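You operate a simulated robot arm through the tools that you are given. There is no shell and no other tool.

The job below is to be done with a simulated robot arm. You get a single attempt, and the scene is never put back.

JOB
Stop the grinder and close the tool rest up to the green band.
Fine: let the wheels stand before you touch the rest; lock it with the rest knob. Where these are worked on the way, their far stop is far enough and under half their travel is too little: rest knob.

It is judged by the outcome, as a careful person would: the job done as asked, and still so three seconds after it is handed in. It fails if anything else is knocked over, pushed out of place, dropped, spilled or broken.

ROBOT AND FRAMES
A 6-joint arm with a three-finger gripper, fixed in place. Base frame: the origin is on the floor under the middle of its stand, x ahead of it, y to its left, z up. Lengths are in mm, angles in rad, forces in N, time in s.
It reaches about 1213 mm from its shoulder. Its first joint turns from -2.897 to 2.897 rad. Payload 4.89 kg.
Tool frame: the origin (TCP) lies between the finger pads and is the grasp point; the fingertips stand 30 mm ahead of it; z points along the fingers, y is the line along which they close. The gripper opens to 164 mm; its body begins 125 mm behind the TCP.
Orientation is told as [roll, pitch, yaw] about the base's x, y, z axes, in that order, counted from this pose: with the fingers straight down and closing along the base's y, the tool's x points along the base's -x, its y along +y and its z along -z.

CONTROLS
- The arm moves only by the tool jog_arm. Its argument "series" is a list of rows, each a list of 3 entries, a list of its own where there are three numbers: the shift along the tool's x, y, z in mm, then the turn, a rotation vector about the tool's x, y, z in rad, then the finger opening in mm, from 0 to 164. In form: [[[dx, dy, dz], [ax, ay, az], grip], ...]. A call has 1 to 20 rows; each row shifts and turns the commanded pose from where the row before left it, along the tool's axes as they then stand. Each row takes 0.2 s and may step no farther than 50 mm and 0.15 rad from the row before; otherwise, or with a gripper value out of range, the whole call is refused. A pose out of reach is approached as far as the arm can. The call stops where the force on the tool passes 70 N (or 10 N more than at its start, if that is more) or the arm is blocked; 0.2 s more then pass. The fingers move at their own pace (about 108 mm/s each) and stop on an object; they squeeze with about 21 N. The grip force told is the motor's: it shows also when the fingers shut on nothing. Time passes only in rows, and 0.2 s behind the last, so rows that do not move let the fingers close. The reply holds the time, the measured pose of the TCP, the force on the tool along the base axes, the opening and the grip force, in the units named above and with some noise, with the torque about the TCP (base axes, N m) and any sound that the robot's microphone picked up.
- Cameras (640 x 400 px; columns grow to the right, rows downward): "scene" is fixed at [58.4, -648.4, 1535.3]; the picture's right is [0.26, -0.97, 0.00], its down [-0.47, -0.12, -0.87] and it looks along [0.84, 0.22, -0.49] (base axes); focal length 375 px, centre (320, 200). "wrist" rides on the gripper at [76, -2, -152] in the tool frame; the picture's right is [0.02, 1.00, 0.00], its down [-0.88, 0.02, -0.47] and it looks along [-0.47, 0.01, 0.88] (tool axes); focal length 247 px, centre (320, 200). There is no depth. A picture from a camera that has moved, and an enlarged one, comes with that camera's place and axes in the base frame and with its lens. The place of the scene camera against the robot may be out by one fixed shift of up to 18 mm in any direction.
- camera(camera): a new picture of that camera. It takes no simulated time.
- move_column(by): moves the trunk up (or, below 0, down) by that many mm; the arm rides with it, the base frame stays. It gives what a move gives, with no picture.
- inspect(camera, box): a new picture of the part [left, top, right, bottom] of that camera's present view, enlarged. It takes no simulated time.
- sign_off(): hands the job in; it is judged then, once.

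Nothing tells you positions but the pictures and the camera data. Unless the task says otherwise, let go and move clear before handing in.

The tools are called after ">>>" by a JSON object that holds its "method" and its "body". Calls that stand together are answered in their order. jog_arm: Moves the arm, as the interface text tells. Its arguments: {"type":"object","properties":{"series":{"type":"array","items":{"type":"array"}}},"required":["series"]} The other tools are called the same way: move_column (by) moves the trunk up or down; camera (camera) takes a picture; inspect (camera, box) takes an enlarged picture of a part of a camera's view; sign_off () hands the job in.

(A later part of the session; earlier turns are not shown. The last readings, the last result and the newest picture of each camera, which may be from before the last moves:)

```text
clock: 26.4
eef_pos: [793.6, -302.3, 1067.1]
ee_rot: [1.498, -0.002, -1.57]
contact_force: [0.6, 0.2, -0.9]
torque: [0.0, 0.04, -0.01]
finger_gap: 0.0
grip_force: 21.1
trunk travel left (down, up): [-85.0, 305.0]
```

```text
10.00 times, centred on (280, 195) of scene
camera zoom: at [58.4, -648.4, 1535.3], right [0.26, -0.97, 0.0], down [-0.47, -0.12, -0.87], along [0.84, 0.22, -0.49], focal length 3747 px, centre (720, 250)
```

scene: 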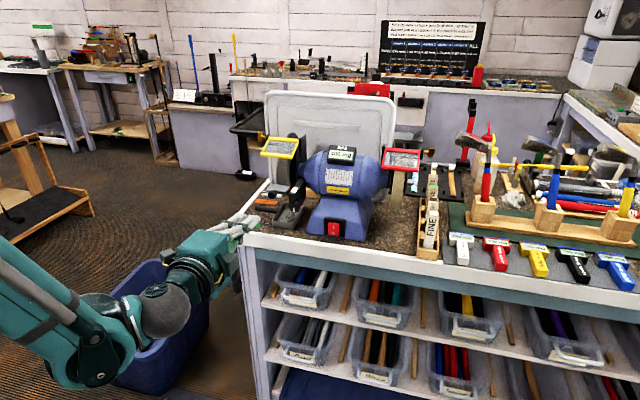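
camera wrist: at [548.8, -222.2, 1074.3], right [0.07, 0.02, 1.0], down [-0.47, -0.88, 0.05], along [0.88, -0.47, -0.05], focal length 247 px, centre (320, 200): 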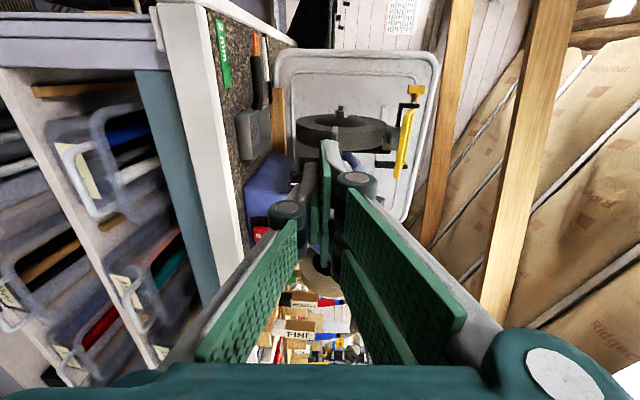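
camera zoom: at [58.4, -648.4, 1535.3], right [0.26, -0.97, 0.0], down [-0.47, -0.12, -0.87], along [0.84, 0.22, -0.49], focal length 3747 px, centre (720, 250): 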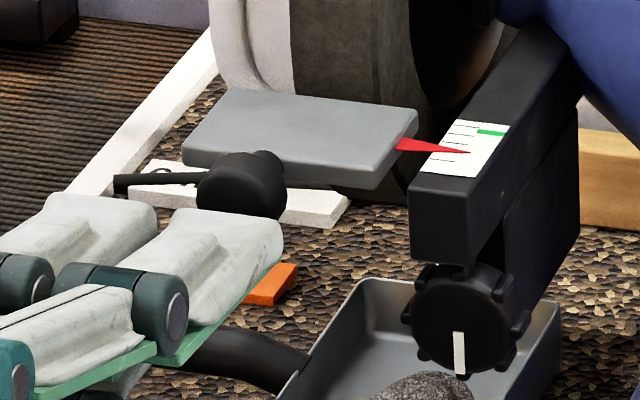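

Alignment looks good and there is no contact yet. I'll step forward in small moves and watch the pointer.

>>> {"method": "jog_arm", "body": {"series": [[[0, 0.15, 2], [0, 0, 0], 0], [[0, 0.15, 2], [0, 0, 0], 0], [[0, 0.15, 2], [0, 0, 0], 0], [[0, 0, 0], [0, 0, 0], 0]]}}

>>> {"method": "inspect", "body": {"camera": "scene", "box": [250, 175, 310, 215]}}

```text
clock: 27.4
eef_pos: [799.9, -302.8, 1067.5]
ee_rot: [1.496, -0.002, -1.569]
contact_force: [0.8, -0.8, -0.5]
torque: [0.01, -0.01, 0.03]
finger_gap: 0.0
grip_force: 21.0
trunk travel left (down, up): [-85.0, 305.0]
```

```text
10.00 times, centred on (280, 195) of scene
camera zoom: at [58.4, -648.4, 1535.3], right [0.26, -0.97, 0.0], down [-0.47, -0.12, -0.87], along [0.84, 0.22, -0.49], focal length 3747 px, centre (720, 250)
```

zoom: 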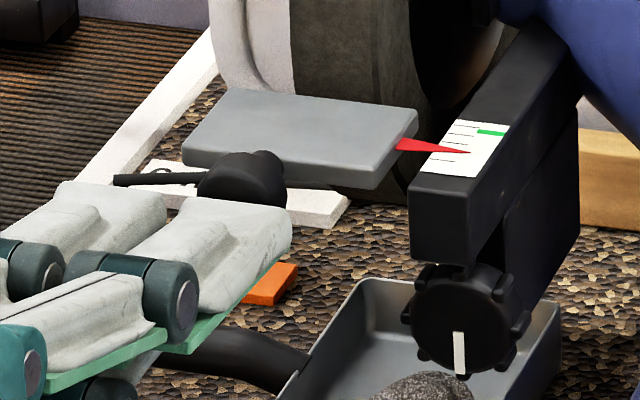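

>>> {"method": "jog_arm", "body": {"series": [[[0, 0.15, 2], [0, 0, 0], 0], [[0, 0.15, 2], [0, 0, 0], 0], [[0, 0, 0], [0, 0, 0], 0]]}}

>>> {"method": "inspect", "body": {"camera": "scene", "box": [250, 175, 310, 215]}}

```text
clock: 28.2
eef_pos: [804.1, -302.7, 1067.4]
ee_rot: [1.497, -0.002, -1.57]
contact_force: [-10.6, 0.1, -3.5]
torque: [0.01, 0.08, -0.12]
finger_gap: 0.0
grip_force: 21.4
trunk travel left (down, up): [-85.0, 305.0]
```

```text
10.00 times, centred on (280, 195) of scene
camera zoom: at [58.4, -648.4, 1535.3], right [0.26, -0.97, 0.0], down [-0.47, -0.12, -0.87], along [0.84, 0.22, -0.49], focal length 3747 px, centre (720, 250)
```

zoom: 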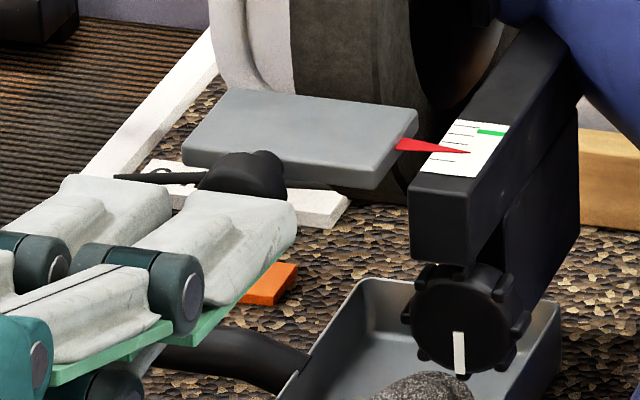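

Contact with the ball at about 10 N, and the pointer hasn't moved yet. I'll press on by 1 mm steps.

>>> {"method": "jog_arm", "body": {"series": [[[0, 0.07, 1], [0, 0, 0], 0], [[0, 0.07, 1], [0, 0, 0], 0], [[0, 0, 0], [0, 0, 0], 0]]}}

>>> {"method": "inspect", "body": {"camera": "scene", "box": [250, 175, 310, 215]}}

```text
clock: 29.1
eef_pos: [804.6, -302.7, 1067.8]
ee_rot: [1.499, -0.003, -1.571]
contact_force: [-45.2, 3.9, -11.6]
torque: [0.15, 0.09, -0.49]
finger_gap: 0.2
grip_force: 20.8
trunk travel left (down, up): [-85.0, 305.0]
```

```text
10.00 times, centred on (280, 195) of scene
camera zoom: at [58.4, -648.4, 1535.3], right [0.26, -0.97, 0.0], down [-0.47, -0.12, -0.87], along [0.84, 0.22, -0.49], focal length 3747 px, centre (720, 250)
```

zoom: 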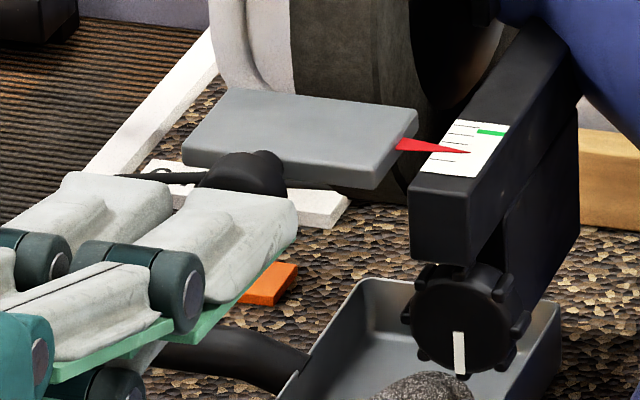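

At 45 N the rest has not moved, so it must be clamped now. The knob has to be loosened first, then the rest moved and locked again. I'll back off, clear of the rest, and roll the tool another quarter turn so the single finger faces left, below the ball.

>>> {"method": "jog_arm", "body": {"series": [[[0, 0, -3], [0, 0, 0], 0], [[0, 0, -10], [0, 0, 0], 0], [[0, 0, -35], [0, 0, 0], 0], [[0, 0, -45], [0, 0, 0], 0], [[0, 0, -25], [0, 0, 0], 0], [[0, 0, 0], [0, 0, 0.15], 0], [[0, 0, 0], [0, 0, 0.15], 0], [[0, 0, 0], [0, 0, 0.15], 0], [[0, 0, 0], [0, 0, 0.15], 0], [[0, 0, 0], [0, 0, 0], 0]]}}

>>> {"method": "inspect", "body": {"camera": "scene", "box": [250, 175, 310, 215]}}

```text
clock: 31.2
eef_pos: [689.7, -302.7, 1074.9]
ee_rot: [1.482, 0.597, -1.62]
contact_force: [0.6, 0.2, -0.2]
torque: [-0.03, 0.03, 0.03]
finger_gap: 0.0
grip_force: 20.9
trunk travel left (down, up): [-85.0, 305.0]
```

```text
10.00 times, centred on (280, 195) of scene
camera zoom: at [58.4, -648.4, 1535.3], right [0.26, -0.97, 0.0], down [-0.47, -0.12, -0.87], along [0.84, 0.22, -0.49], focal length 3747 px, centre (720, 250)
```

zoom: 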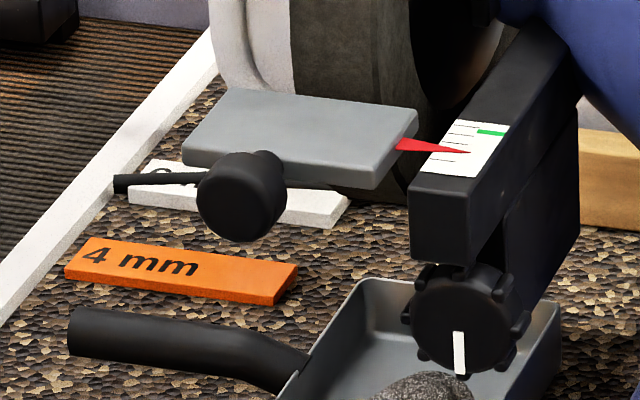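

The rest is unchanged. I'll finish the roll to put the camera on top, level the tool with the knob's axis and open the fingers moderately.

>>> {"method": "jog_arm", "body": {"series": [[[0, 0, 0], [0, 0, 0.15], 70], [[0, 0, 0], [0, 0, 0.15], 70], [[0, 0, 0], [0, 0, 0.15], 70], [[0, 0, 0], [0, 0, 0.15], 70], [[0, 0, 0], [0, 0, 0.15], 70], [[0, 0, 0], [0, 0, 0.15], 70], [[0, 0, 0], [0, 0, 0.07], 70], [[0, 0, 0], [0, 0.072, 0], 70], [[-20, 30, 0], [0, 0, 0], 70], [[-22, 31, 0], [0, 0, 0], 70], [[0, 0, 0], [0, 0, 0], 70]]}}

>>> {"method": "camera", "body": {"camera": "wrist"}}

>>> {"method": "camera", "body": {"camera": "scene"}}

```text
clock: 33.6
eef_pos: [688.3, -363.8, 1032.7]
ee_rot: [1.207, 1.568, -1.933]
contact_force: [0.6, 0.1, 0.1]
torque: [-0.03, 0.04, -0.06]
finger_gap: 69.7
grip_force: 0.1
trunk travel left (down, up): [-85.0, 305.0]
```

```text
taken
camera wrist: at [535.6, -362.5, 1110.0], right [0.0, -1.0, 0.02], down [-0.47, -0.02, -0.88], along [0.88, -0.01, -0.47], focal length 247 px, centre (320, 200)
```

wrist: 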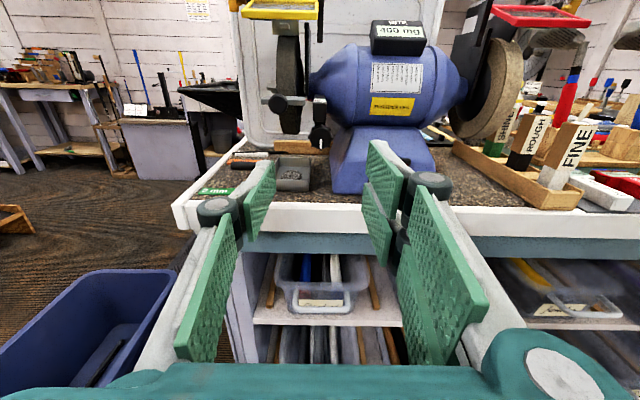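

```text
taken
```

scene: 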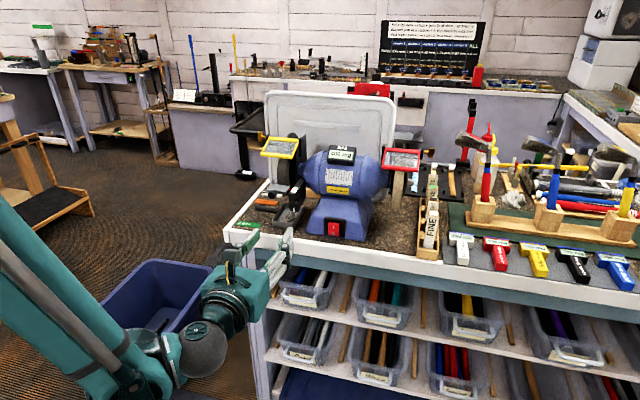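

Now the wrist view is upright and looks between the fingers at the rest. I'll zoom on the knob and pointer.

>>> {"method": "inspect", "body": {"camera": "wrist", "box": [260, 70, 360, 170]}}

>>> {"method": "inspect", "body": {"camera": "wrist", "box": [300, 85, 340, 160]}}

```text
4.00 times, centred on (310, 120) of wrist
camera zoom: at [535.6, -362.5, 1110.0], right [0.0, -1.0, 0.02], down [-0.47, -0.02, -0.88], along [0.88, -0.01, -0.47], focal length 988 px, centre (360, 520)
```

zoom: 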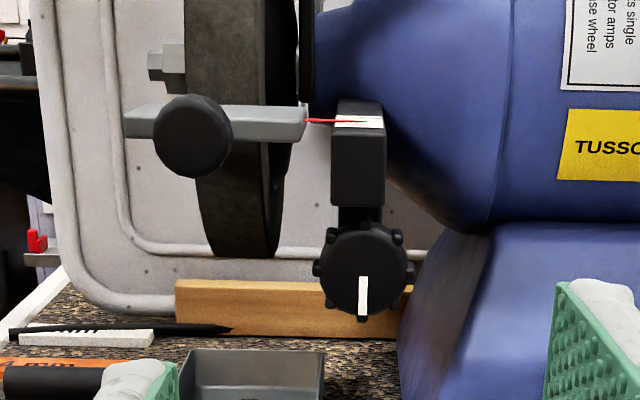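

```text
5.33 times, centred on (320, 122) of wrist
camera zoom: at [535.6, -362.5, 1110.0], right [0.0, -1.0, 0.02], down [-0.47, -0.02, -0.88], along [0.88, -0.01, -0.47], focal length 1317 px, centre (320, 613)
```

zoom: 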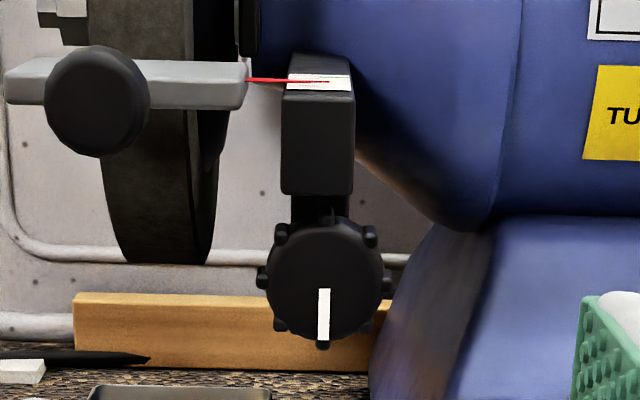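

The knob's axis is at y -364.8, z 1029.5, its face at x 854, with the mark straight down. I'll pre-turn the tool clockwise about 0.4 rad clear of everything, line it up with the axis, and slide the open fingers to either side of the knob.

>>> {"method": "jog_arm", "body": {"series": [[[-3.2, 1, 0], [0, 0, 0], 50], [[0, 0, 0], [0, 0, 0.14], 50], [[0, 0, 0], [0, 0, 0.14], 50], [[0, 0, 0], [0, 0, 0.12], 50], [[0, 0, 40], [0, 0, 0], 50], [[0, 0, 40], [0, 0, 0], 50], [[0, 0, 25], [0, 0, 0], 50], [[0, 0, 0], [0, 0, 0], 50]]}}

>>> {"method": "camera", "body": {"camera": "wrist"}}

>>> {"method": "inspect", "body": {"camera": "scene", "box": [240, 170, 320, 220]}}

```text
clock: 35.5
eef_pos: [793.5, -364.3, 1031.8]
ee_rot: [-1.568, 1.173, 1.575]
contact_force: [-0.5, 0.4, 0.0]
torque: [-0.03, 0.02, 0.04]
finger_gap: 50.0
grip_force: 0.1
trunk travel left (down, up): [-85.0, 305.0]
```

```text
taken
camera wrist: at [641.1, -392.8, 1102.7], right [0.0, -0.93, -0.37], down [-0.47, 0.32, -0.82], along [0.88, 0.17, -0.44], focal length 247 px, centre (320, 200)
```

wrist: 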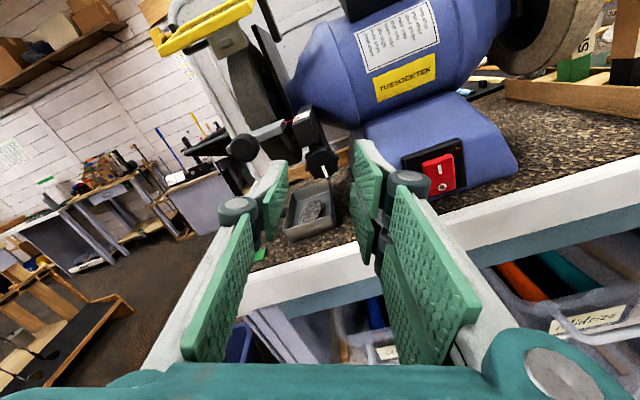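

```text
8.00 times, centred on (280, 195) of scene
camera zoom: at [58.4, -648.4, 1535.3], right [0.26, -0.97, 0.0], down [-0.47, -0.12, -0.87], along [0.84, 0.22, -0.49], focal length 2997 px, centre (640, 240)
```

zoom: 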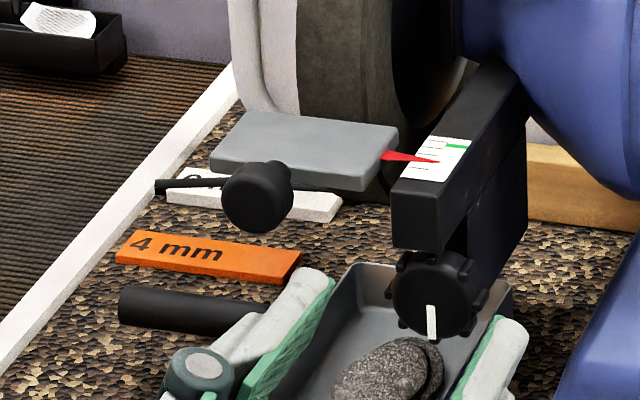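

The knob sits right on the tool's axis in the wrist view. I'll advance so the tips reach 10 mm past its face, then close on it.

>>> {"method": "jog_arm", "body": {"series": [[[-1, 0, 15], [0, 0, 0], 50], [[-1, 0, 15], [0, 0, 0], 50], [[0, 0, 10], [0, 0, 0], 50], [[0, 0, 0], [0, 0, 0], 50]]}}

>>> {"method": "inspect", "body": {"camera": "wrist", "box": [240, 110, 400, 230]}}

>>> {"method": "inspect", "body": {"camera": "scene", "box": [240, 170, 320, 220]}}

```text
clock: 36.5
eef_pos: [834.3, -363.6, 1028.6]
ee_rot: [-1.567, 1.173, 1.574]
contact_force: [0.6, -0.2, 0.1]
torque: [0.02, 0.01, 0.02]
finger_gap: 49.6
grip_force: 0.2
trunk travel left (down, up): [-85.0, 305.0]
```

```text
3.33 times, centred on (320, 170) of wrist
camera zoom: at [680.5, -392.0, 1099.9], right [0.0, -0.93, -0.37], down [-0.47, 0.32, -0.82], along [0.88, 0.17, -0.44], focal length 823 px, centre (320, 300)
```

zoom: 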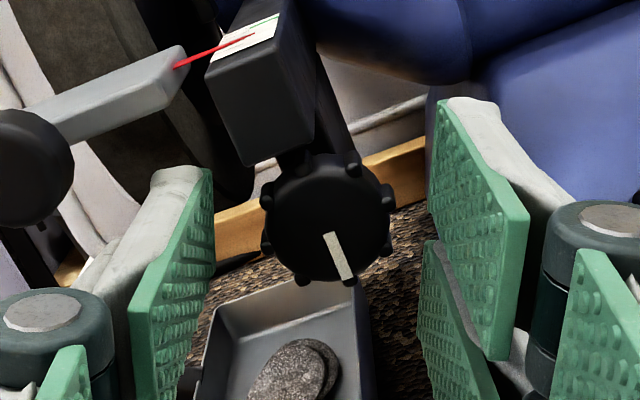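

```text
8.00 times, centred on (280, 195) of scene
camera zoom: at [58.4, -648.4, 1535.3], right [0.26, -0.97, 0.0], down [-0.47, -0.12, -0.87], along [0.84, 0.22, -0.49], focal length 2997 px, centre (640, 240)
```

zoom: 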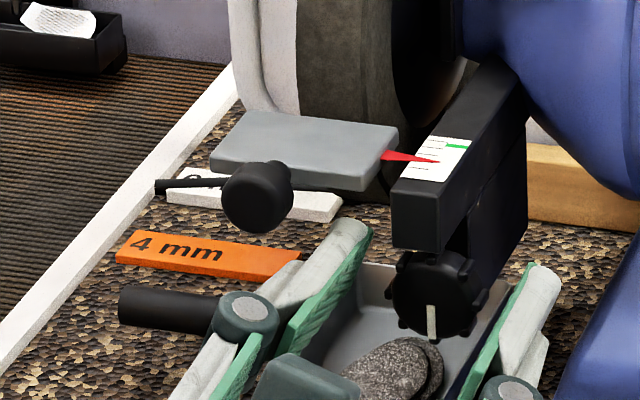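

My earlier x estimates were about 8 mm short, as the contacts showed, so the knob's face is nearer x 862. I'll go 10 mm deeper with a small sideways correction, then look.

>>> {"method": "jog_arm", "body": {"series": [[[0.5, 1.4, 4], [0, 0, 0], 50], [[0, 0, 4], [0, 0, 0], 50], [[0, 0, 2], [0, 0, 0], 50], [[0, 0, 0], [0, 0, 0], 50]]}}

>>> {"method": "inspect", "body": {"camera": "wrist", "box": [240, 110, 400, 230]}}

>>> {"method": "inspect", "body": {"camera": "scene", "box": [240, 170, 320, 220]}}

```text
clock: 37.5
eef_pos: [843.2, -366.2, 1028.2]
ee_rot: [-1.569, 1.174, 1.575]
contact_force: [-0.4, -0.1, -0.4]
torque: [0.01, 0.0, 0.01]
finger_gap: 49.8
grip_force: 0.0
trunk travel left (down, up): [-85.0, 305.0]
```

```text
3.33 times, centred on (320, 170) of wrist
camera zoom: at [690.6, -393.7, 1099.9], right [0.0, -0.93, -0.37], down [-0.47, 0.32, -0.82], along [0.88, 0.17, -0.44], focal length 823 px, centre (320, 300)
```

zoom: 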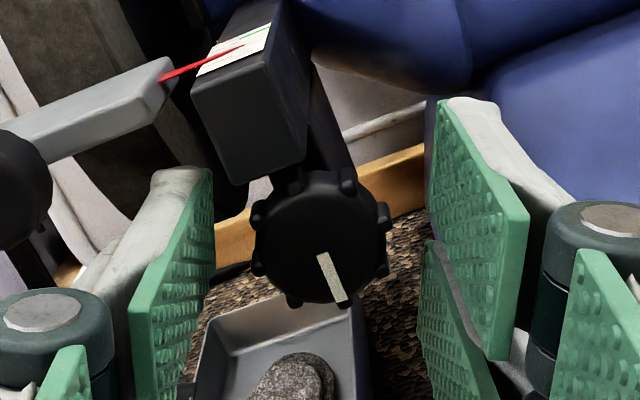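

```text
8.00 times, centred on (280, 195) of scene
camera zoom: at [58.4, -648.4, 1535.3], right [0.26, -0.97, 0.0], down [-0.47, -0.12, -0.87], along [0.84, 0.22, -0.49], focal length 2997 px, centre (640, 240)
```

zoom: 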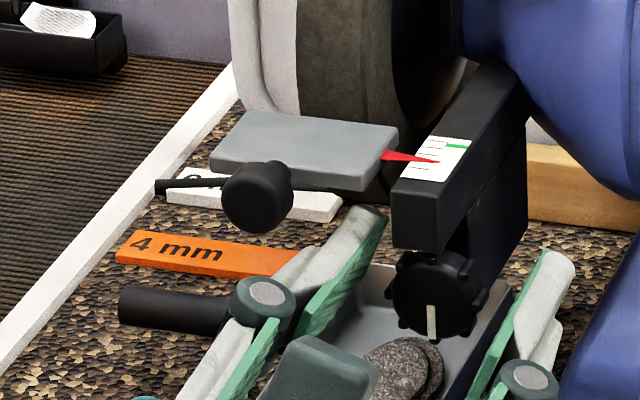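

The tips are now about 10 mm past the face and the knob is centred. I'll close on it.

>>> {"method": "jog_arm", "body": {"series": [[[0, 0, 0], [0, 0, 0], 40], [[0, 0, 0], [0, 0, 0], 20], [[0, 0, 0], [0, 0, 0], 0], [[0, 0, 0], [0, 0, 0], 0]]}}

>>> {"method": "inspect", "body": {"camera": "wrist", "box": [240, 110, 400, 230]}}

>>> {"method": "inspect", "body": {"camera": "scene", "box": [240, 170, 320, 220]}}

```text
clock: 38.5
eef_pos: [842.6, -365.3, 1028.3]
ee_rot: [-1.568, 1.174, 1.575]
contact_force: [1.9, 1.2, 1.3]
torque: [0.0, -0.03, 0.02]
finger_gap: 28.7
grip_force: 44.7
trunk travel left (down, up): [-85.0, 305.0]
```

```text
3.33 times, centred on (320, 170) of wrist
camera zoom: at [690.6, -393.7, 1099.9], right [0.0, -0.93, -0.37], down [-0.47, 0.32, -0.82], along [0.88, 0.17, -0.44], focal length 823 px, centre (320, 300)
```

zoom: 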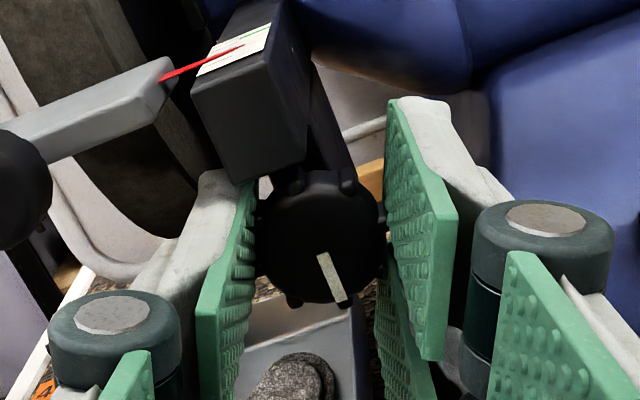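

```text
8.00 times, centred on (280, 195) of scene
camera zoom: at [58.4, -648.4, 1535.3], right [0.26, -0.97, 0.0], down [-0.47, -0.12, -0.87], along [0.84, 0.22, -0.49], focal length 2997 px, centre (640, 240)
```

zoom: 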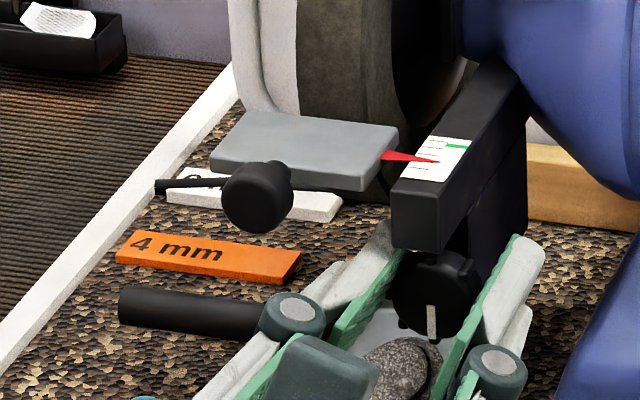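

The knob is held (gap 28.7 mm) with almost no side force. I'll turn counter-clockwise a little and see whether it moves.

>>> {"method": "jog_arm", "body": {"series": [[[0, 0, 0], [0, 0, -0.08], 0], [[0, 0, 0], [0, 0, -0.08], 0], [[0, 0, 0], [0, 0, 0], 0]]}}

>>> {"method": "inspect", "body": {"camera": "wrist", "box": [240, 110, 400, 230]}}

>>> {"method": "inspect", "body": {"camera": "scene", "box": [240, 170, 320, 220]}}

```text
clock: 39.2
eef_pos: [842.6, -364.8, 1027.9]
ee_rot: [-1.566, 1.335, 1.578]
contact_force: [5.1, 1.9, 2.8]
torque: [0.01, -0.18, -0.01]
finger_gap: 28.8
grip_force: 45.2
trunk travel left (down, up): [-85.0, 305.0]
```

```text
3.33 times, centred on (320, 170) of wrist
camera zoom: at [690.6, -381.8, 1103.4], right [0.0, -0.98, -0.21], down [-0.47, 0.19, -0.86], along [0.88, 0.1, -0.46], focal length 823 px, centre (320, 300)
```

zoom: 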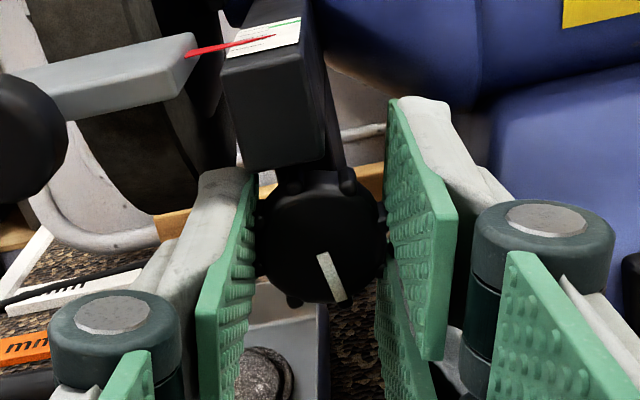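

```text
8.00 times, centred on (280, 195) of scene
camera zoom: at [58.4, -648.4, 1535.3], right [0.26, -0.97, 0.0], down [-0.47, -0.12, -0.87], along [0.84, 0.22, -0.49], focal length 2997 px, centre (640, 240)
```

zoom: 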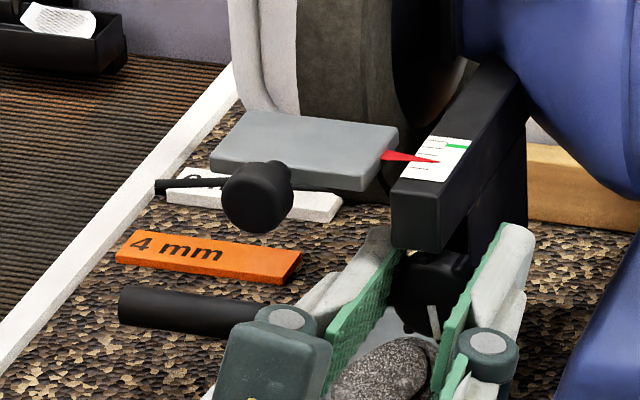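

The knob turns with the fingers, with little resistance. I'll continue the counter-clockwise stroke.

>>> {"method": "jog_arm", "body": {"series": [[[0, 0, 0], [0, 0, -0.1], 0], [[0, 0, 0], [0, 0, -0.1], 0], [[0, 0, 0], [0, 0, -0.1], 0], [[0, 0, 0], [0, 0, -0.1], 0], [[0, 0, 0], [0, 0, -0.08], 0], [[0, 0, 0], [0, 0, 0], 0]]}}

>>> {"method": "inspect", "body": {"camera": "wrist", "box": [240, 110, 400, 230]}}

>>> {"method": "inspect", "body": {"camera": "scene", "box": [240, 170, 320, 220]}}

```text
clock: 40.6
eef_pos: [843.4, -364.7, 1027.1]
ee_rot: [1.563, 1.328, -1.577]
contact_force: [6.7, 6.3, 1.3]
torque: [0.0, -0.06, 0.17]
finger_gap: 28.5
grip_force: 45.2
trunk travel left (down, up): [-85.0, 305.0]
```

```text
3.33 times, centred on (320, 170) of wrist
camera zoom: at [690.6, -345.2, 1102.4], right [0.0, -0.96, 0.26], down [-0.47, -0.23, -0.85], along [0.88, -0.12, -0.46], focal length 823 px, centre (320, 300)
```

zoom: 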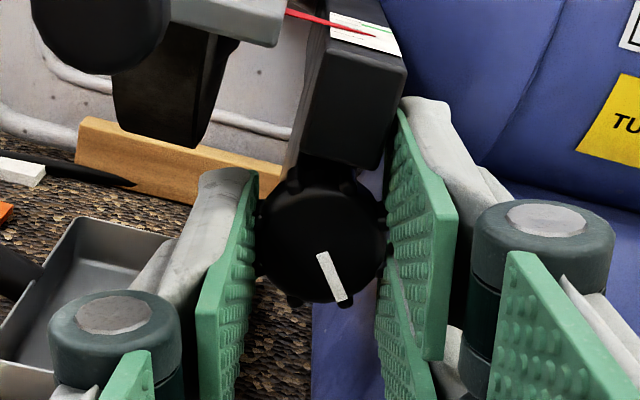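

```text
8.00 times, centred on (280, 195) of scene
camera zoom: at [58.4, -648.4, 1535.3], right [0.26, -0.97, 0.0], down [-0.47, -0.12, -0.87], along [0.84, 0.22, -0.49], focal length 2997 px, centre (640, 240)
```

zoom: 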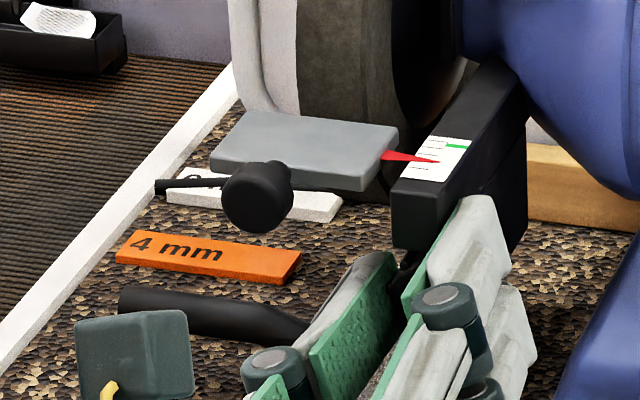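

One stroke done, with the knob turned about 0.64 rad. I'll open, turn back, and re-grip for another stroke.

>>> {"method": "jog_arm", "body": {"series": [[[0, 0, 0], [0, 0, 0], 50], [[0, 0, 0], [0, 0, 0], 50], [[0, 0, 0], [0, 0, 0.13], 50], [[0, 0, 0], [0, 0, 0.13], 50], [[0, 0, 0], [0, 0, 0.13], 50], [[0, 0, 0], [0, 0, 0.13], 50], [[0, 0, 0], [0, 0, 0.13], 50], [[0, 0, 0], [0, 0, 0], 50]]}}

>>> {"method": "inspect", "body": {"camera": "wrist", "box": [240, 110, 400, 230]}}

```text
clock: 42.5
eef_pos: [842.4, -365.8, 1029.4]
ee_rot: [-1.567, 1.161, 1.573]
contact_force: [-0.4, -0.5, 0.0]
torque: [0.02, 0.0, 0.01]
finger_gap: 50.2
grip_force: 0.1
trunk travel left (down, up): [-85.0, 305.0]
```

```text
3.33 times, centred on (320, 170) of wrist
camera zoom: at [690.5, -394.6, 1099.6], right [0.0, -0.93, -0.38], down [-0.47, 0.33, -0.82], along [0.88, 0.18, -0.44], focal length 823 px, centre (320, 300)
```

zoom: 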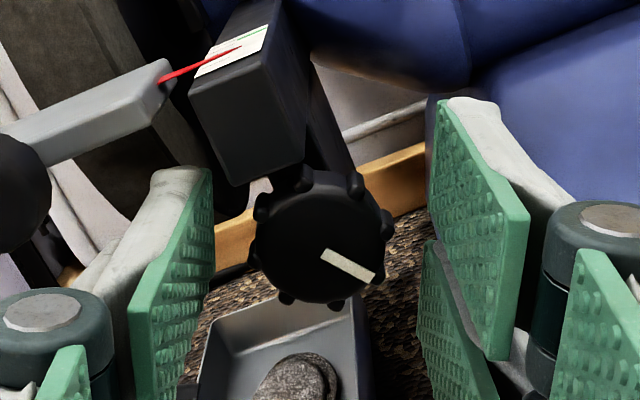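

The knob holds its new angle. Second counter-clockwise stroke.

>>> {"method": "jog_arm", "body": {"series": [[[0, 0, 0], [0, 0, 0], 30], [[0, 0, 0], [0, 0, 0], 0], [[0, 0, 0], [0, 0, 0], 0], [[0, 0, 0], [0, 0, -0.13], 0], [[0, 0, 0], [0, 0, -0.13], 0], [[0, 0, 0], [0, 0, -0.13], 0], [[0, 0, 0], [0, 0, -0.13], 0], [[0, 0, 0], [0, 0, -0.13], 0], [[0, 0, 0], [0, 0, 0], 0]]}}

>>> {"method": "inspect", "body": {"camera": "wrist", "box": [240, 110, 400, 230]}}

```text
clock: 44.5
eef_pos: [843.5, -365.3, 1028.8]
ee_rot: [1.562, 1.326, -1.575]
contact_force: [2.0, 8.7, 3.1]
torque: [0.02, -0.12, 0.25]
finger_gap: 28.6
grip_force: 44.5
trunk travel left (down, up): [-85.0, 305.0]
```

```text
3.33 times, centred on (320, 170) of wrist
camera zoom: at [690.5, -345.2, 1102.5], right [0.0, -0.96, 0.26], down [-0.47, -0.23, -0.85], along [0.88, -0.12, -0.46], focal length 823 px, centre (320, 300)
```

zoom: 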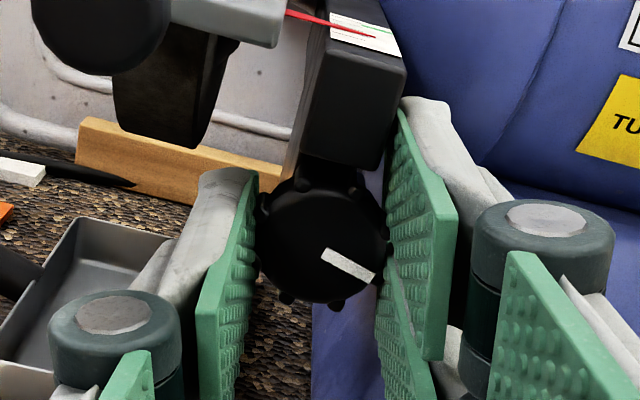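

About 1.3 rad turned in all and still no stop. Another stroke.

>>> {"method": "jog_arm", "body": {"series": [[[0, 0, 0], [0, 0, 0], 50], [[0, 0, 0], [0, 0, 0], 50], [[0, 0, 0], [0, 0, 0.13], 50], [[0, 0, 0], [0, 0, 0.13], 50], [[0, 0, 0], [0, 0, 0.13], 50], [[0, 0, 0], [0, 0, 0.13], 50], [[0, 0, 0], [0, 0, 0.13], 50], [[0, 0, 0], [0, 0, 0], 50], [[0, 0, 0], [0, 0, 0], 30], [[0, 0, 0], [0, 0, 0], 0], [[0, 0, 0], [0, 0, 0], 0], [[0, 0, 0], [0, 0, -0.13], 0], [[0, 0, 0], [0, 0, -0.13], 0], [[0, 0, 0], [0, 0, 0], 0]]}}

>>> {"method": "inspect", "body": {"camera": "wrist", "box": [240, 110, 400, 230]}}

```text
clock: 47.5
eef_pos: [842.9, -365.0, 1028.3]
ee_rot: [-1.561, 1.427, 1.584]
contact_force: [-1.7, 6.2, -3.6]
torque: [0.02, 0.1, 0.15]
finger_gap: 28.6
grip_force: 45.2
trunk travel left (down, up): [-85.0, 305.0]
```

```text
3.33 times, centred on (320, 170) of wrist
camera zoom: at [690.6, -374.9, 1104.4], right [0.0, -0.99, -0.12], down [-0.47, 0.11, -0.87], along [0.88, 0.06, -0.47], focal length 823 px, centre (320, 300)
```

zoom: 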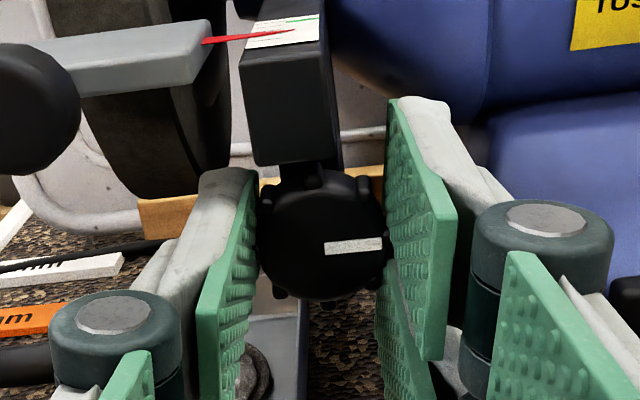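

The mark has come round to point right. Continuing this stroke.

>>> {"method": "jog_arm", "body": {"series": [[[0, 0, 0], [0, 0, -0.13], 0], [[0, 0, 0], [0, 0, -0.13], 0], [[0, 0, 0], [0, 0, -0.13], 0], [[0, 0, 0], [0, 0, 0], 0]]}}

>>> {"method": "inspect", "body": {"camera": "wrist", "box": [240, 110, 400, 230]}}

```text
clock: 48.5
eef_pos: [843.4, -365.3, 1028.4]
ee_rot: [1.564, 1.326, -1.578]
contact_force: [-10.5, 8.8, -17.7]
torque: [-0.02, 0.47, 0.22]
finger_gap: 28.4
grip_force: 44.8
trunk travel left (down, up): [-85.0, 305.0]
```

```text
3.33 times, centred on (320, 170) of wrist
camera zoom: at [690.6, -345.2, 1102.2], right [0.0, -0.96, 0.26], down [-0.47, -0.23, -0.85], along [0.88, -0.12, -0.46], focal length 823 px, centre (320, 300)
```

zoom: 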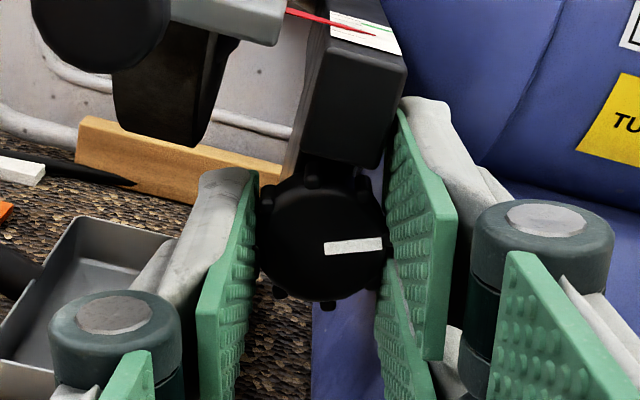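

About 1.9 rad so far and still turning freely. Next stroke.

>>> {"method": "jog_arm", "body": {"series": [[[0, 0, 0], [0, 0, 0], 50], [[0, 0, 0], [0, 0, 0], 50], [[0, 0, 0], [0, 0, 0.13], 50], [[0, 0, 0], [0, 0, 0.13], 50], [[0, 0, 0], [0, 0, 0.13], 50], [[0, 0, 0], [0, 0, 0.13], 50], [[0, 0, 0], [0, 0, 0.13], 50], [[0, 0, 0], [0, 0, 0], 50], [[0, 0, 0], [0, 0, 0], 30], [[0, 0, 0], [0, 0, 0], 0], [[0, 0, 0], [0, 0, 0], 0]]}}

>>> {"method": "inspect", "body": {"camera": "wrist", "box": [240, 110, 400, 230]}}

>>> {"method": "jog_arm", "body": {"series": [[[0, 0, 0], [0, 0, -0.13], 0], [[0, 0, 0], [0, 0, -0.13], 0], [[0, 0, 0], [0, 0, 0], 0]]}}

>>> {"method": "inspect", "body": {"camera": "wrist", "box": [240, 110, 400, 230]}}

```text
clock: 50.9
eef_pos: [843.7, -366.5, 1028.3]
ee_rot: [-1.567, 1.164, 1.575]
contact_force: [1.4, 0.7, 0.9]
torque: [0.02, -0.09, 0.0]
finger_gap: 28.7
grip_force: 45.4
trunk travel left (down, up): [-85.0, 305.0]
```

```text
3.33 times, centred on (320, 170) of wrist
camera zoom: at [690.5, -394.4, 1099.6], right [0.0, -0.93, -0.38], down [-0.47, 0.33, -0.82], along [0.88, 0.18, -0.44], focal length 823 px, centre (320, 300)
```

zoom: 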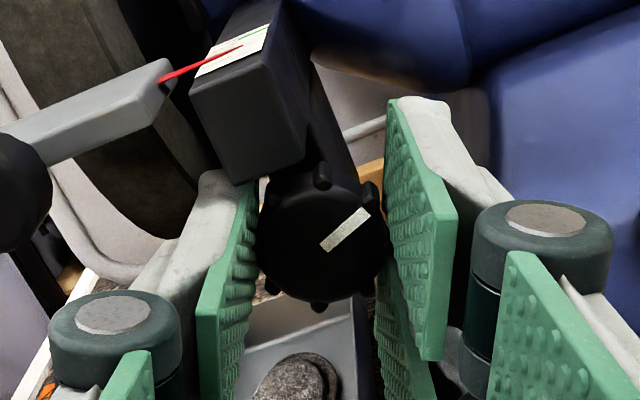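

```text
clock: 51.6
eef_pos: [842.9, -365.4, 1028.2]
ee_rot: [-1.559, 1.426, 1.585]
contact_force: [-3.4, 4.9, -12.0]
torque: [0.48, 0.22, 0.1]
finger_gap: 28.7
grip_force: 45.0
trunk travel left (down, up): [-85.0, 305.0]
```

```text
3.33 times, centred on (320, 170) of wrist
camera zoom: at [690.7, -374.9, 1104.2], right [0.0, -0.99, -0.12], down [-0.47, 0.11, -0.87], along [0.88, 0.06, -0.47], focal length 823 px, centre (320, 300)
```

zoom: 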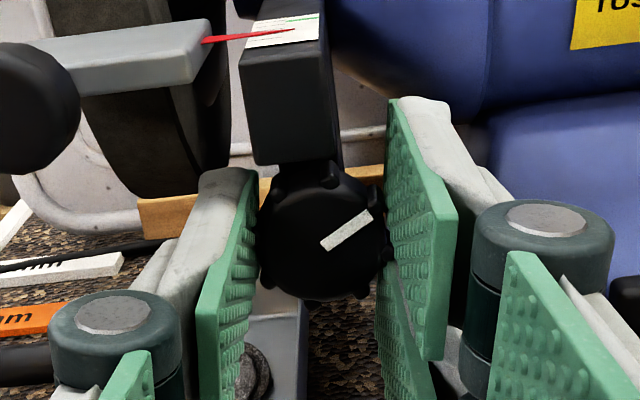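

Torque about the axis rose to 0.5 N·m and the mark slipped slightly, so the knob is at its open stop, about 2.1 rad round. I'll let go, back out, close the fingers and go to the front of the ball handle.

>>> {"method": "jog_arm", "body": {"series": [[[0, 0, 0], [0, 0, 0], 50], [[0, 0, 0], [0, 0, 0], 50], [[0, 0, -30], [0, 0, 0], 50], [[0, 0, -35], [0, 0, 0], 50], [[0, 0, 0], [0, 0, -0.12], 50], [[0, 0, 0], [0, 0, 0], 0], [[20, -22, 0], [0, 0, 0], 0], [[23, -22, 0], [0, 0, 0], 0], [[0, 0, 0], [0, 0, 0], 0]]}}

>>> {"method": "camera", "body": {"camera": "wrist"}}

>>> {"method": "inspect", "body": {"camera": "scene", "box": [240, 170, 320, 220]}}

```text
clock: 53.6
eef_pos: [778.9, -323.6, 1072.2]
ee_rot: [-1.521, 1.543, 1.621]
contact_force: [-0.2, -0.1, -0.4]
torque: [-0.01, -0.04, 0.07]
finger_gap: 0.0
grip_force: 21.1
trunk travel left (down, up): [-85.0, 305.0]
```

```text
taken
camera wrist: at [625.8, -323.6, 1148.9], right [0.0, -1.0, -0.01], down [-0.47, 0.0, -0.88], along [0.88, 0.0, -0.47], focal length 247 px, centre (320, 200)
```

wrist: 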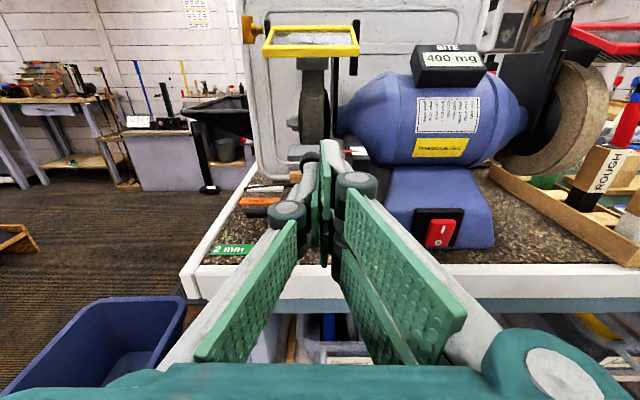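

```text
8.00 times, centred on (280, 195) of scene
camera zoom: at [58.4, -648.4, 1535.3], right [0.26, -0.97, 0.0], down [-0.47, -0.12, -0.87], along [0.84, 0.22, -0.49], focal length 2997 px, centre (640, 240)
```

zoom: 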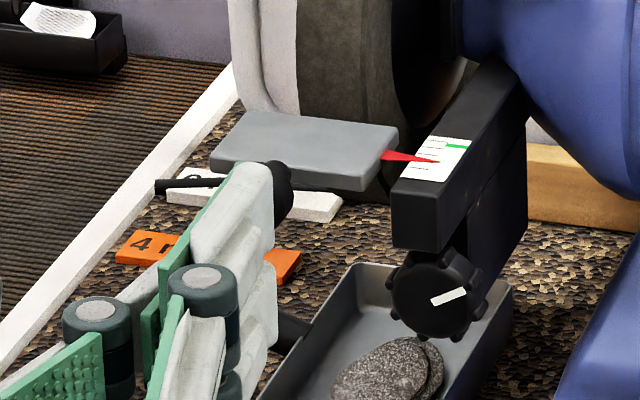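

The knob's mark now points right and up. The fingertip is lined up on the ball, so I'll approach it gently.

>>> {"method": "jog_arm", "body": {"series": [[[0, -2, 12], [0, 0, 0], 0], [[0, 0, 8], [0, 0, 0], 0], [[0, 0, 3], [0, 0, 0], 0], [[0, 0, 0], [0, 0, 0], 0]]}}

>>> {"method": "inspect", "body": {"camera": "scene", "box": [250, 175, 310, 215]}}

```text
clock: 54.6
eef_pos: [801.4, -321.3, 1072.2]
ee_rot: [-1.523, 1.543, 1.619]
contact_force: [0.2, -0.3, -1.1]
torque: [0.06, 0.01, 0.01]
finger_gap: 0.1
grip_force: 21.3
trunk travel left (down, up): [-85.0, 305.0]
```

```text
10.00 times, centred on (280, 195) of scene
camera zoom: at [58.4, -648.4, 1535.3], right [0.26, -0.97, 0.0], down [-0.47, -0.12, -0.87], along [0.84, 0.22, -0.49], focal length 3747 px, centre (720, 250)
```

zoom: 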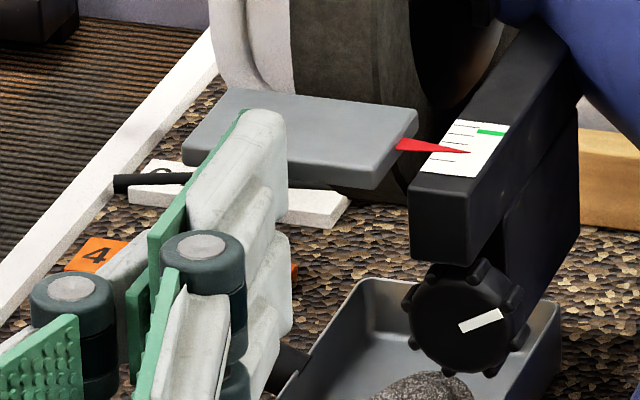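

>>> {"method": "jog_arm", "body": {"series": [[[0, 0, 1], [0, 0, 0], 0], [[0, 0, 1], [0, 0, 0], 0], [[0, 0, 1], [0, 0, 0], 0], [[0, 0, 1], [0, 0, 0], 0], [[0, 0, 0], [0, 0, 0], 0]]}}

>>> {"method": "inspect", "body": {"camera": "scene", "box": [284, 182, 300, 194]}}

```text
clock: 55.9
eef_pos: [805.0, -320.8, 1072.3]
ee_rot: [-1.522, 1.542, 1.62]
contact_force: [0.1, -0.3, -0.8]
torque: [-0.01, 0.04, 0.03]
finger_gap: 0.1
grip_force: 20.3
trunk travel left (down, up): [-85.0, 305.0]
```

```text
16.00 times, centred on (292, 188) of scene
camera zoom: at [58.4, -648.4, 1535.3], right [0.26, -0.97, 0.0], down [-0.47, -0.12, -0.87], along [0.84, 0.22, -0.49], focal length 5994 px, centre (768, 392)
```

zoom: 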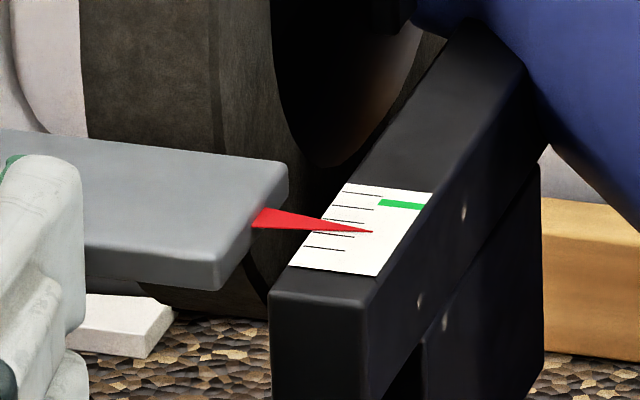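

The rest moves freely now; the pointer has advanced about 1.6 mm. I'll push on about 7 mm in 1 mm steps and check.

>>> {"method": "jog_arm", "body": {"series": [[[0, 0, 1], [0, 0, 0], 0], [[0, 0, 1], [0, 0, 0], 0], [[0, 0, 1], [0, 0, 0], 0], [[0, 0, 1], [0, 0, 0], 0], [[0, 0, 1], [0, 0, 0], 0], [[0, 0, 1], [0, 0, 0], 0], [[0, 0, 1], [0, 0, 0], 0], [[0, 0, 0], [0, 0, 0], 0]]}}

>>> {"method": "inspect", "body": {"camera": "scene", "box": [284, 182, 300, 194]}}

```text
clock: 57.6
eef_pos: [811.4, -320.4, 1072.7]
ee_rot: [-1.523, 1.543, 1.619]
contact_force: [-0.7, 0.1, 0.8]
torque: [-0.01, 0.02, 0.0]
finger_gap: 0.0
grip_force: 21.2
trunk travel left (down, up): [-85.0, 305.0]
```

```text
16.00 times, centred on (292, 188) of scene
camera zoom: at [58.4, -648.4, 1535.3], right [0.26, -0.97, 0.0], down [-0.47, -0.12, -0.87], along [0.84, 0.22, -0.49], focal length 5994 px, centre (768, 392)
```

zoom: 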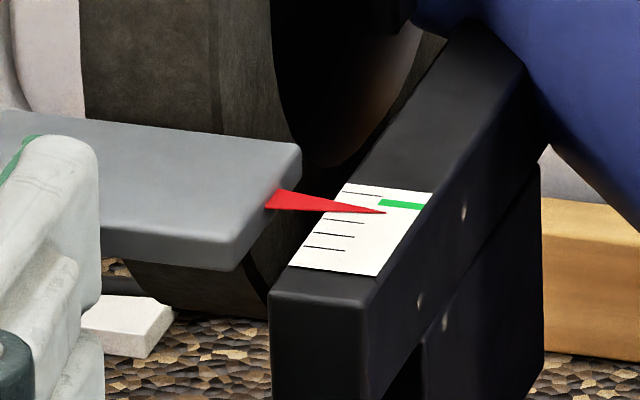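

>>> {"method": "inspect", "body": {"camera": "scene", "box": [291, 184, 297, 190]}}

>>> {"method": "inspect", "body": {"camera": "wrist", "box": [340, 145, 360, 160]}}

```text
16.00 times, centred on (294, 187) of scene
camera zoom: at [58.4, -648.4, 1535.3], right [0.26, -0.97, 0.0], down [-0.47, -0.12, -0.87], along [0.84, 0.22, -0.49], focal length 5994 px, centre (736, 408)
```

zoom: 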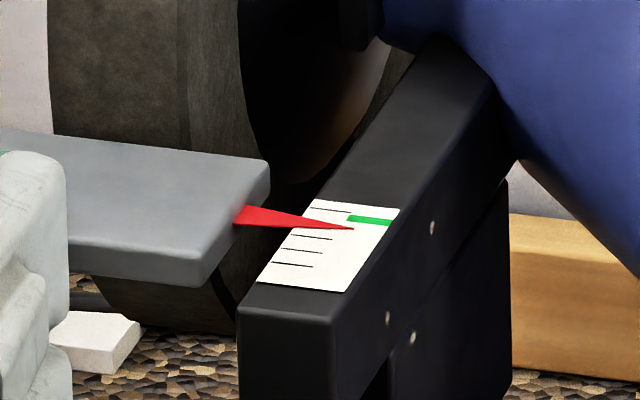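

```text
16.00 times, centred on (350, 152) of wrist
camera zoom: at [659.6, -321.5, 1149.5], right [0.0, -1.0, -0.01], down [-0.47, 0.0, -0.88], along [0.88, 0.0, -0.47], focal length 3952 px, centre (-160, 960)
```

zoom: 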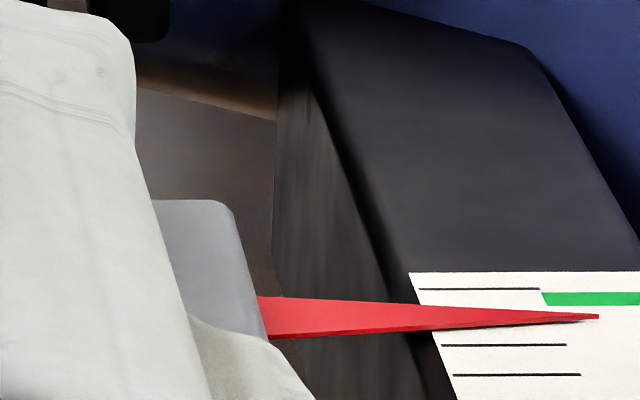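

The wrist view shows the pointer and band clearly: about 3.4 mm to go to the middle of the band (band about 2.3 mm wide). I'll push that in small steps.

>>> {"method": "jog_arm", "body": {"series": [[[0, 0, 1], [0, 0, 0], 0], [[0, 0, 1], [0, 0, 0], 0], [[0, 0, 0.8], [0, 0, 0], 0], [[0, 0, 0], [0, 0, 0], 0], [[0, 0, 0], [0, 0, 0], 0]]}}

>>> {"method": "inspect", "body": {"camera": "wrist", "box": [340, 145, 360, 160]}}

>>> {"method": "inspect", "body": {"camera": "scene", "box": [291, 184, 297, 190]}}

```text
clock: 58.9
eef_pos: [813.6, -320.6, 1073.3]
ee_rot: [-1.522, 1.544, 1.62]
contact_force: [0.2, -0.4, -0.1]
torque: [0.02, 0.02, -0.01]
finger_gap: 0.0
grip_force: 20.4
trunk travel left (down, up): [-85.0, 305.0]
```

```text
16.00 times, centred on (350, 152) of wrist
camera zoom: at [662.4, -321.5, 1149.3], right [0.0, -1.0, -0.01], down [-0.47, 0.0, -0.88], along [0.88, 0.0, -0.47], focal length 3952 px, centre (-160, 960)
```

zoom: 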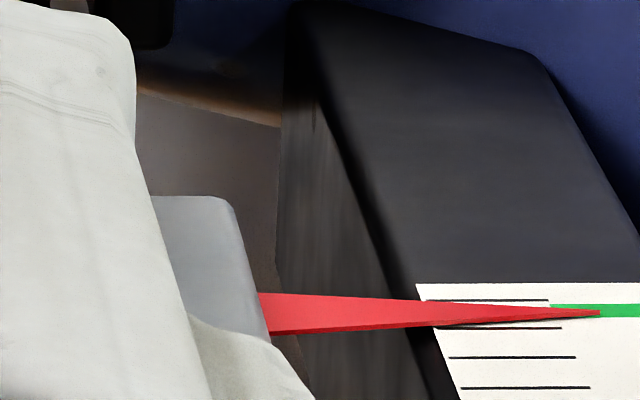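

```text
16.00 times, centred on (294, 187) of scene
camera zoom: at [58.4, -648.4, 1535.3], right [0.26, -0.97, 0.0], down [-0.47, -0.12, -0.87], along [0.84, 0.22, -0.49], focal length 5994 px, centre (736, 408)
```

zoom: 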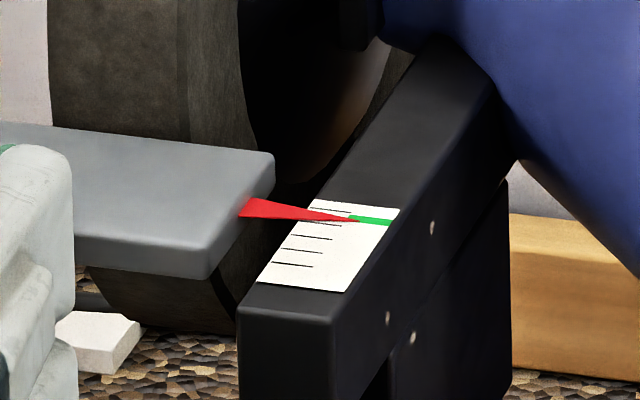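

The pointer tip is just inside the near part of the band. A further 0.8 mm should centre it.

>>> {"method": "jog_arm", "body": {"series": [[[0, 0, 0.4], [0, 0, 0], 0], [[0, 0, 0.4], [0, 0, 0], 0], [[0, 0, 0], [0, 0, 0], 0], [[0, 0, 0], [0, 0, 0], 0]]}}

>>> {"method": "inspect", "body": {"camera": "wrist", "box": [340, 145, 360, 160]}}

>>> {"method": "inspect", "body": {"camera": "scene", "box": [291, 184, 297, 190]}}

```text
clock: 59.9
eef_pos: [815.8, -321.2, 1073.4]
ee_rot: [-1.521, 1.543, 1.62]
contact_force: [-0.7, 0.4, -0.5]
torque: [-0.01, -0.03, 0.0]
finger_gap: 0.0
grip_force: 21.0
trunk travel left (down, up): [-85.0, 305.0]
```

```text
16.00 times, centred on (350, 152) of wrist
camera zoom: at [663.3, -321.4, 1149.4], right [0.0, -1.0, -0.01], down [-0.47, 0.0, -0.88], along [0.88, 0.0, -0.47], focal length 3952 px, centre (-160, 960)
```

zoom: 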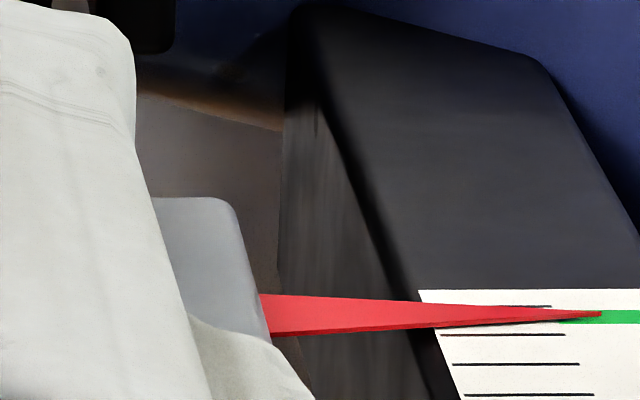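

```text
16.00 times, centred on (294, 187) of scene
camera zoom: at [58.4, -648.4, 1535.3], right [0.26, -0.97, 0.0], down [-0.47, -0.12, -0.87], along [0.84, 0.22, -0.49], focal length 5994 px, centre (736, 408)
```

zoom: 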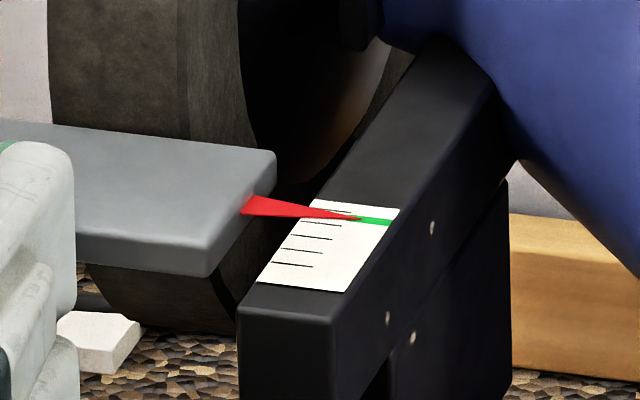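

The pointer tip lies on the middle of the green band in both views. I'll back straight off the ball, check it stays, and return to the knob, pre-turned counter-clockwise for tightening strokes.

>>> {"method": "jog_arm", "body": {"series": [[[0, 0, -5], [0, 0, 0], 0], [[0, 0, -20], [0, 0, 0], 0], [[0, 0, -20], [0, 0, 0], 0], [[-22, 22, 0], [0, 0, 0], 20], [[-23, 22.5, 0], [0, 0, 0], 50], [[0, 0, 0], [0, 0, -0.11], 50], [[0, 0, 0], [0, 0, -0.11], 50], [[0, 0, 0], [0, 0, -0.1], 50], [[0, 0, 0], [0, 0, 0], 50]]}}

>>> {"method": "inspect", "body": {"camera": "scene", "box": [291, 184, 297, 190]}}

>>> {"method": "inspect", "body": {"camera": "wrist", "box": [240, 110, 400, 230]}}

```text
clock: 61.9
eef_pos: [771.0, -363.0, 1027.9]
ee_rot: [1.565, 1.278, -1.574]
contact_force: [0.2, 0.9, 1.1]
torque: [0.02, 0.03, 0.02]
finger_gap: 50.3
grip_force: 0.0
trunk travel left (down, up): [-85.0, 305.0]
```

```text
16.00 times, centred on (294, 187) of scene
camera zoom: at [58.4, -648.4, 1535.3], right [0.26, -0.97, 0.0], down [-0.47, -0.12, -0.87], along [0.84, 0.22, -0.49], focal length 5994 px, centre (736, 408)
```

zoom: 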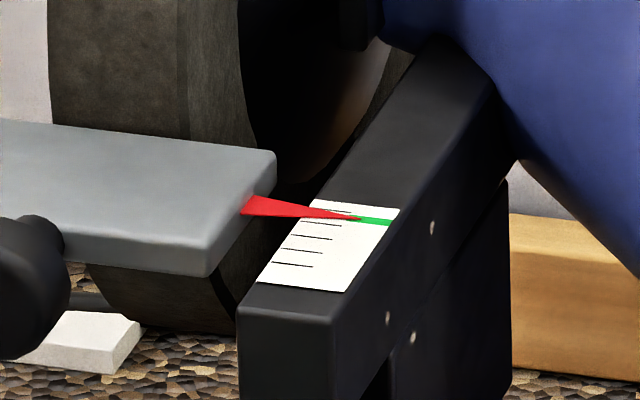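

```text
3.33 times, centred on (320, 170) of wrist
camera zoom: at [618.0, -340.4, 1099.4], right [0.0, -0.95, 0.31], down [-0.47, -0.27, -0.84], along [0.88, -0.15, -0.45], focal length 823 px, centre (320, 300)
```

zoom: 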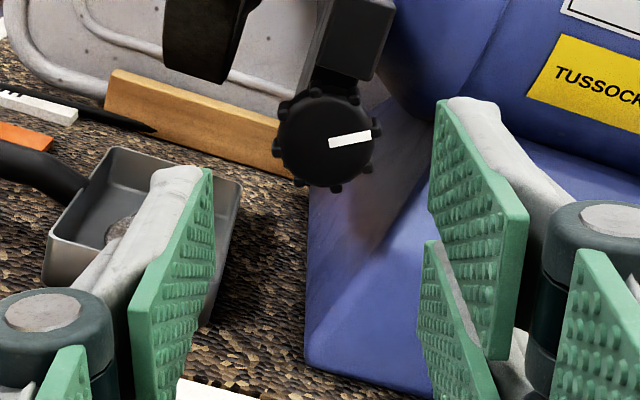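

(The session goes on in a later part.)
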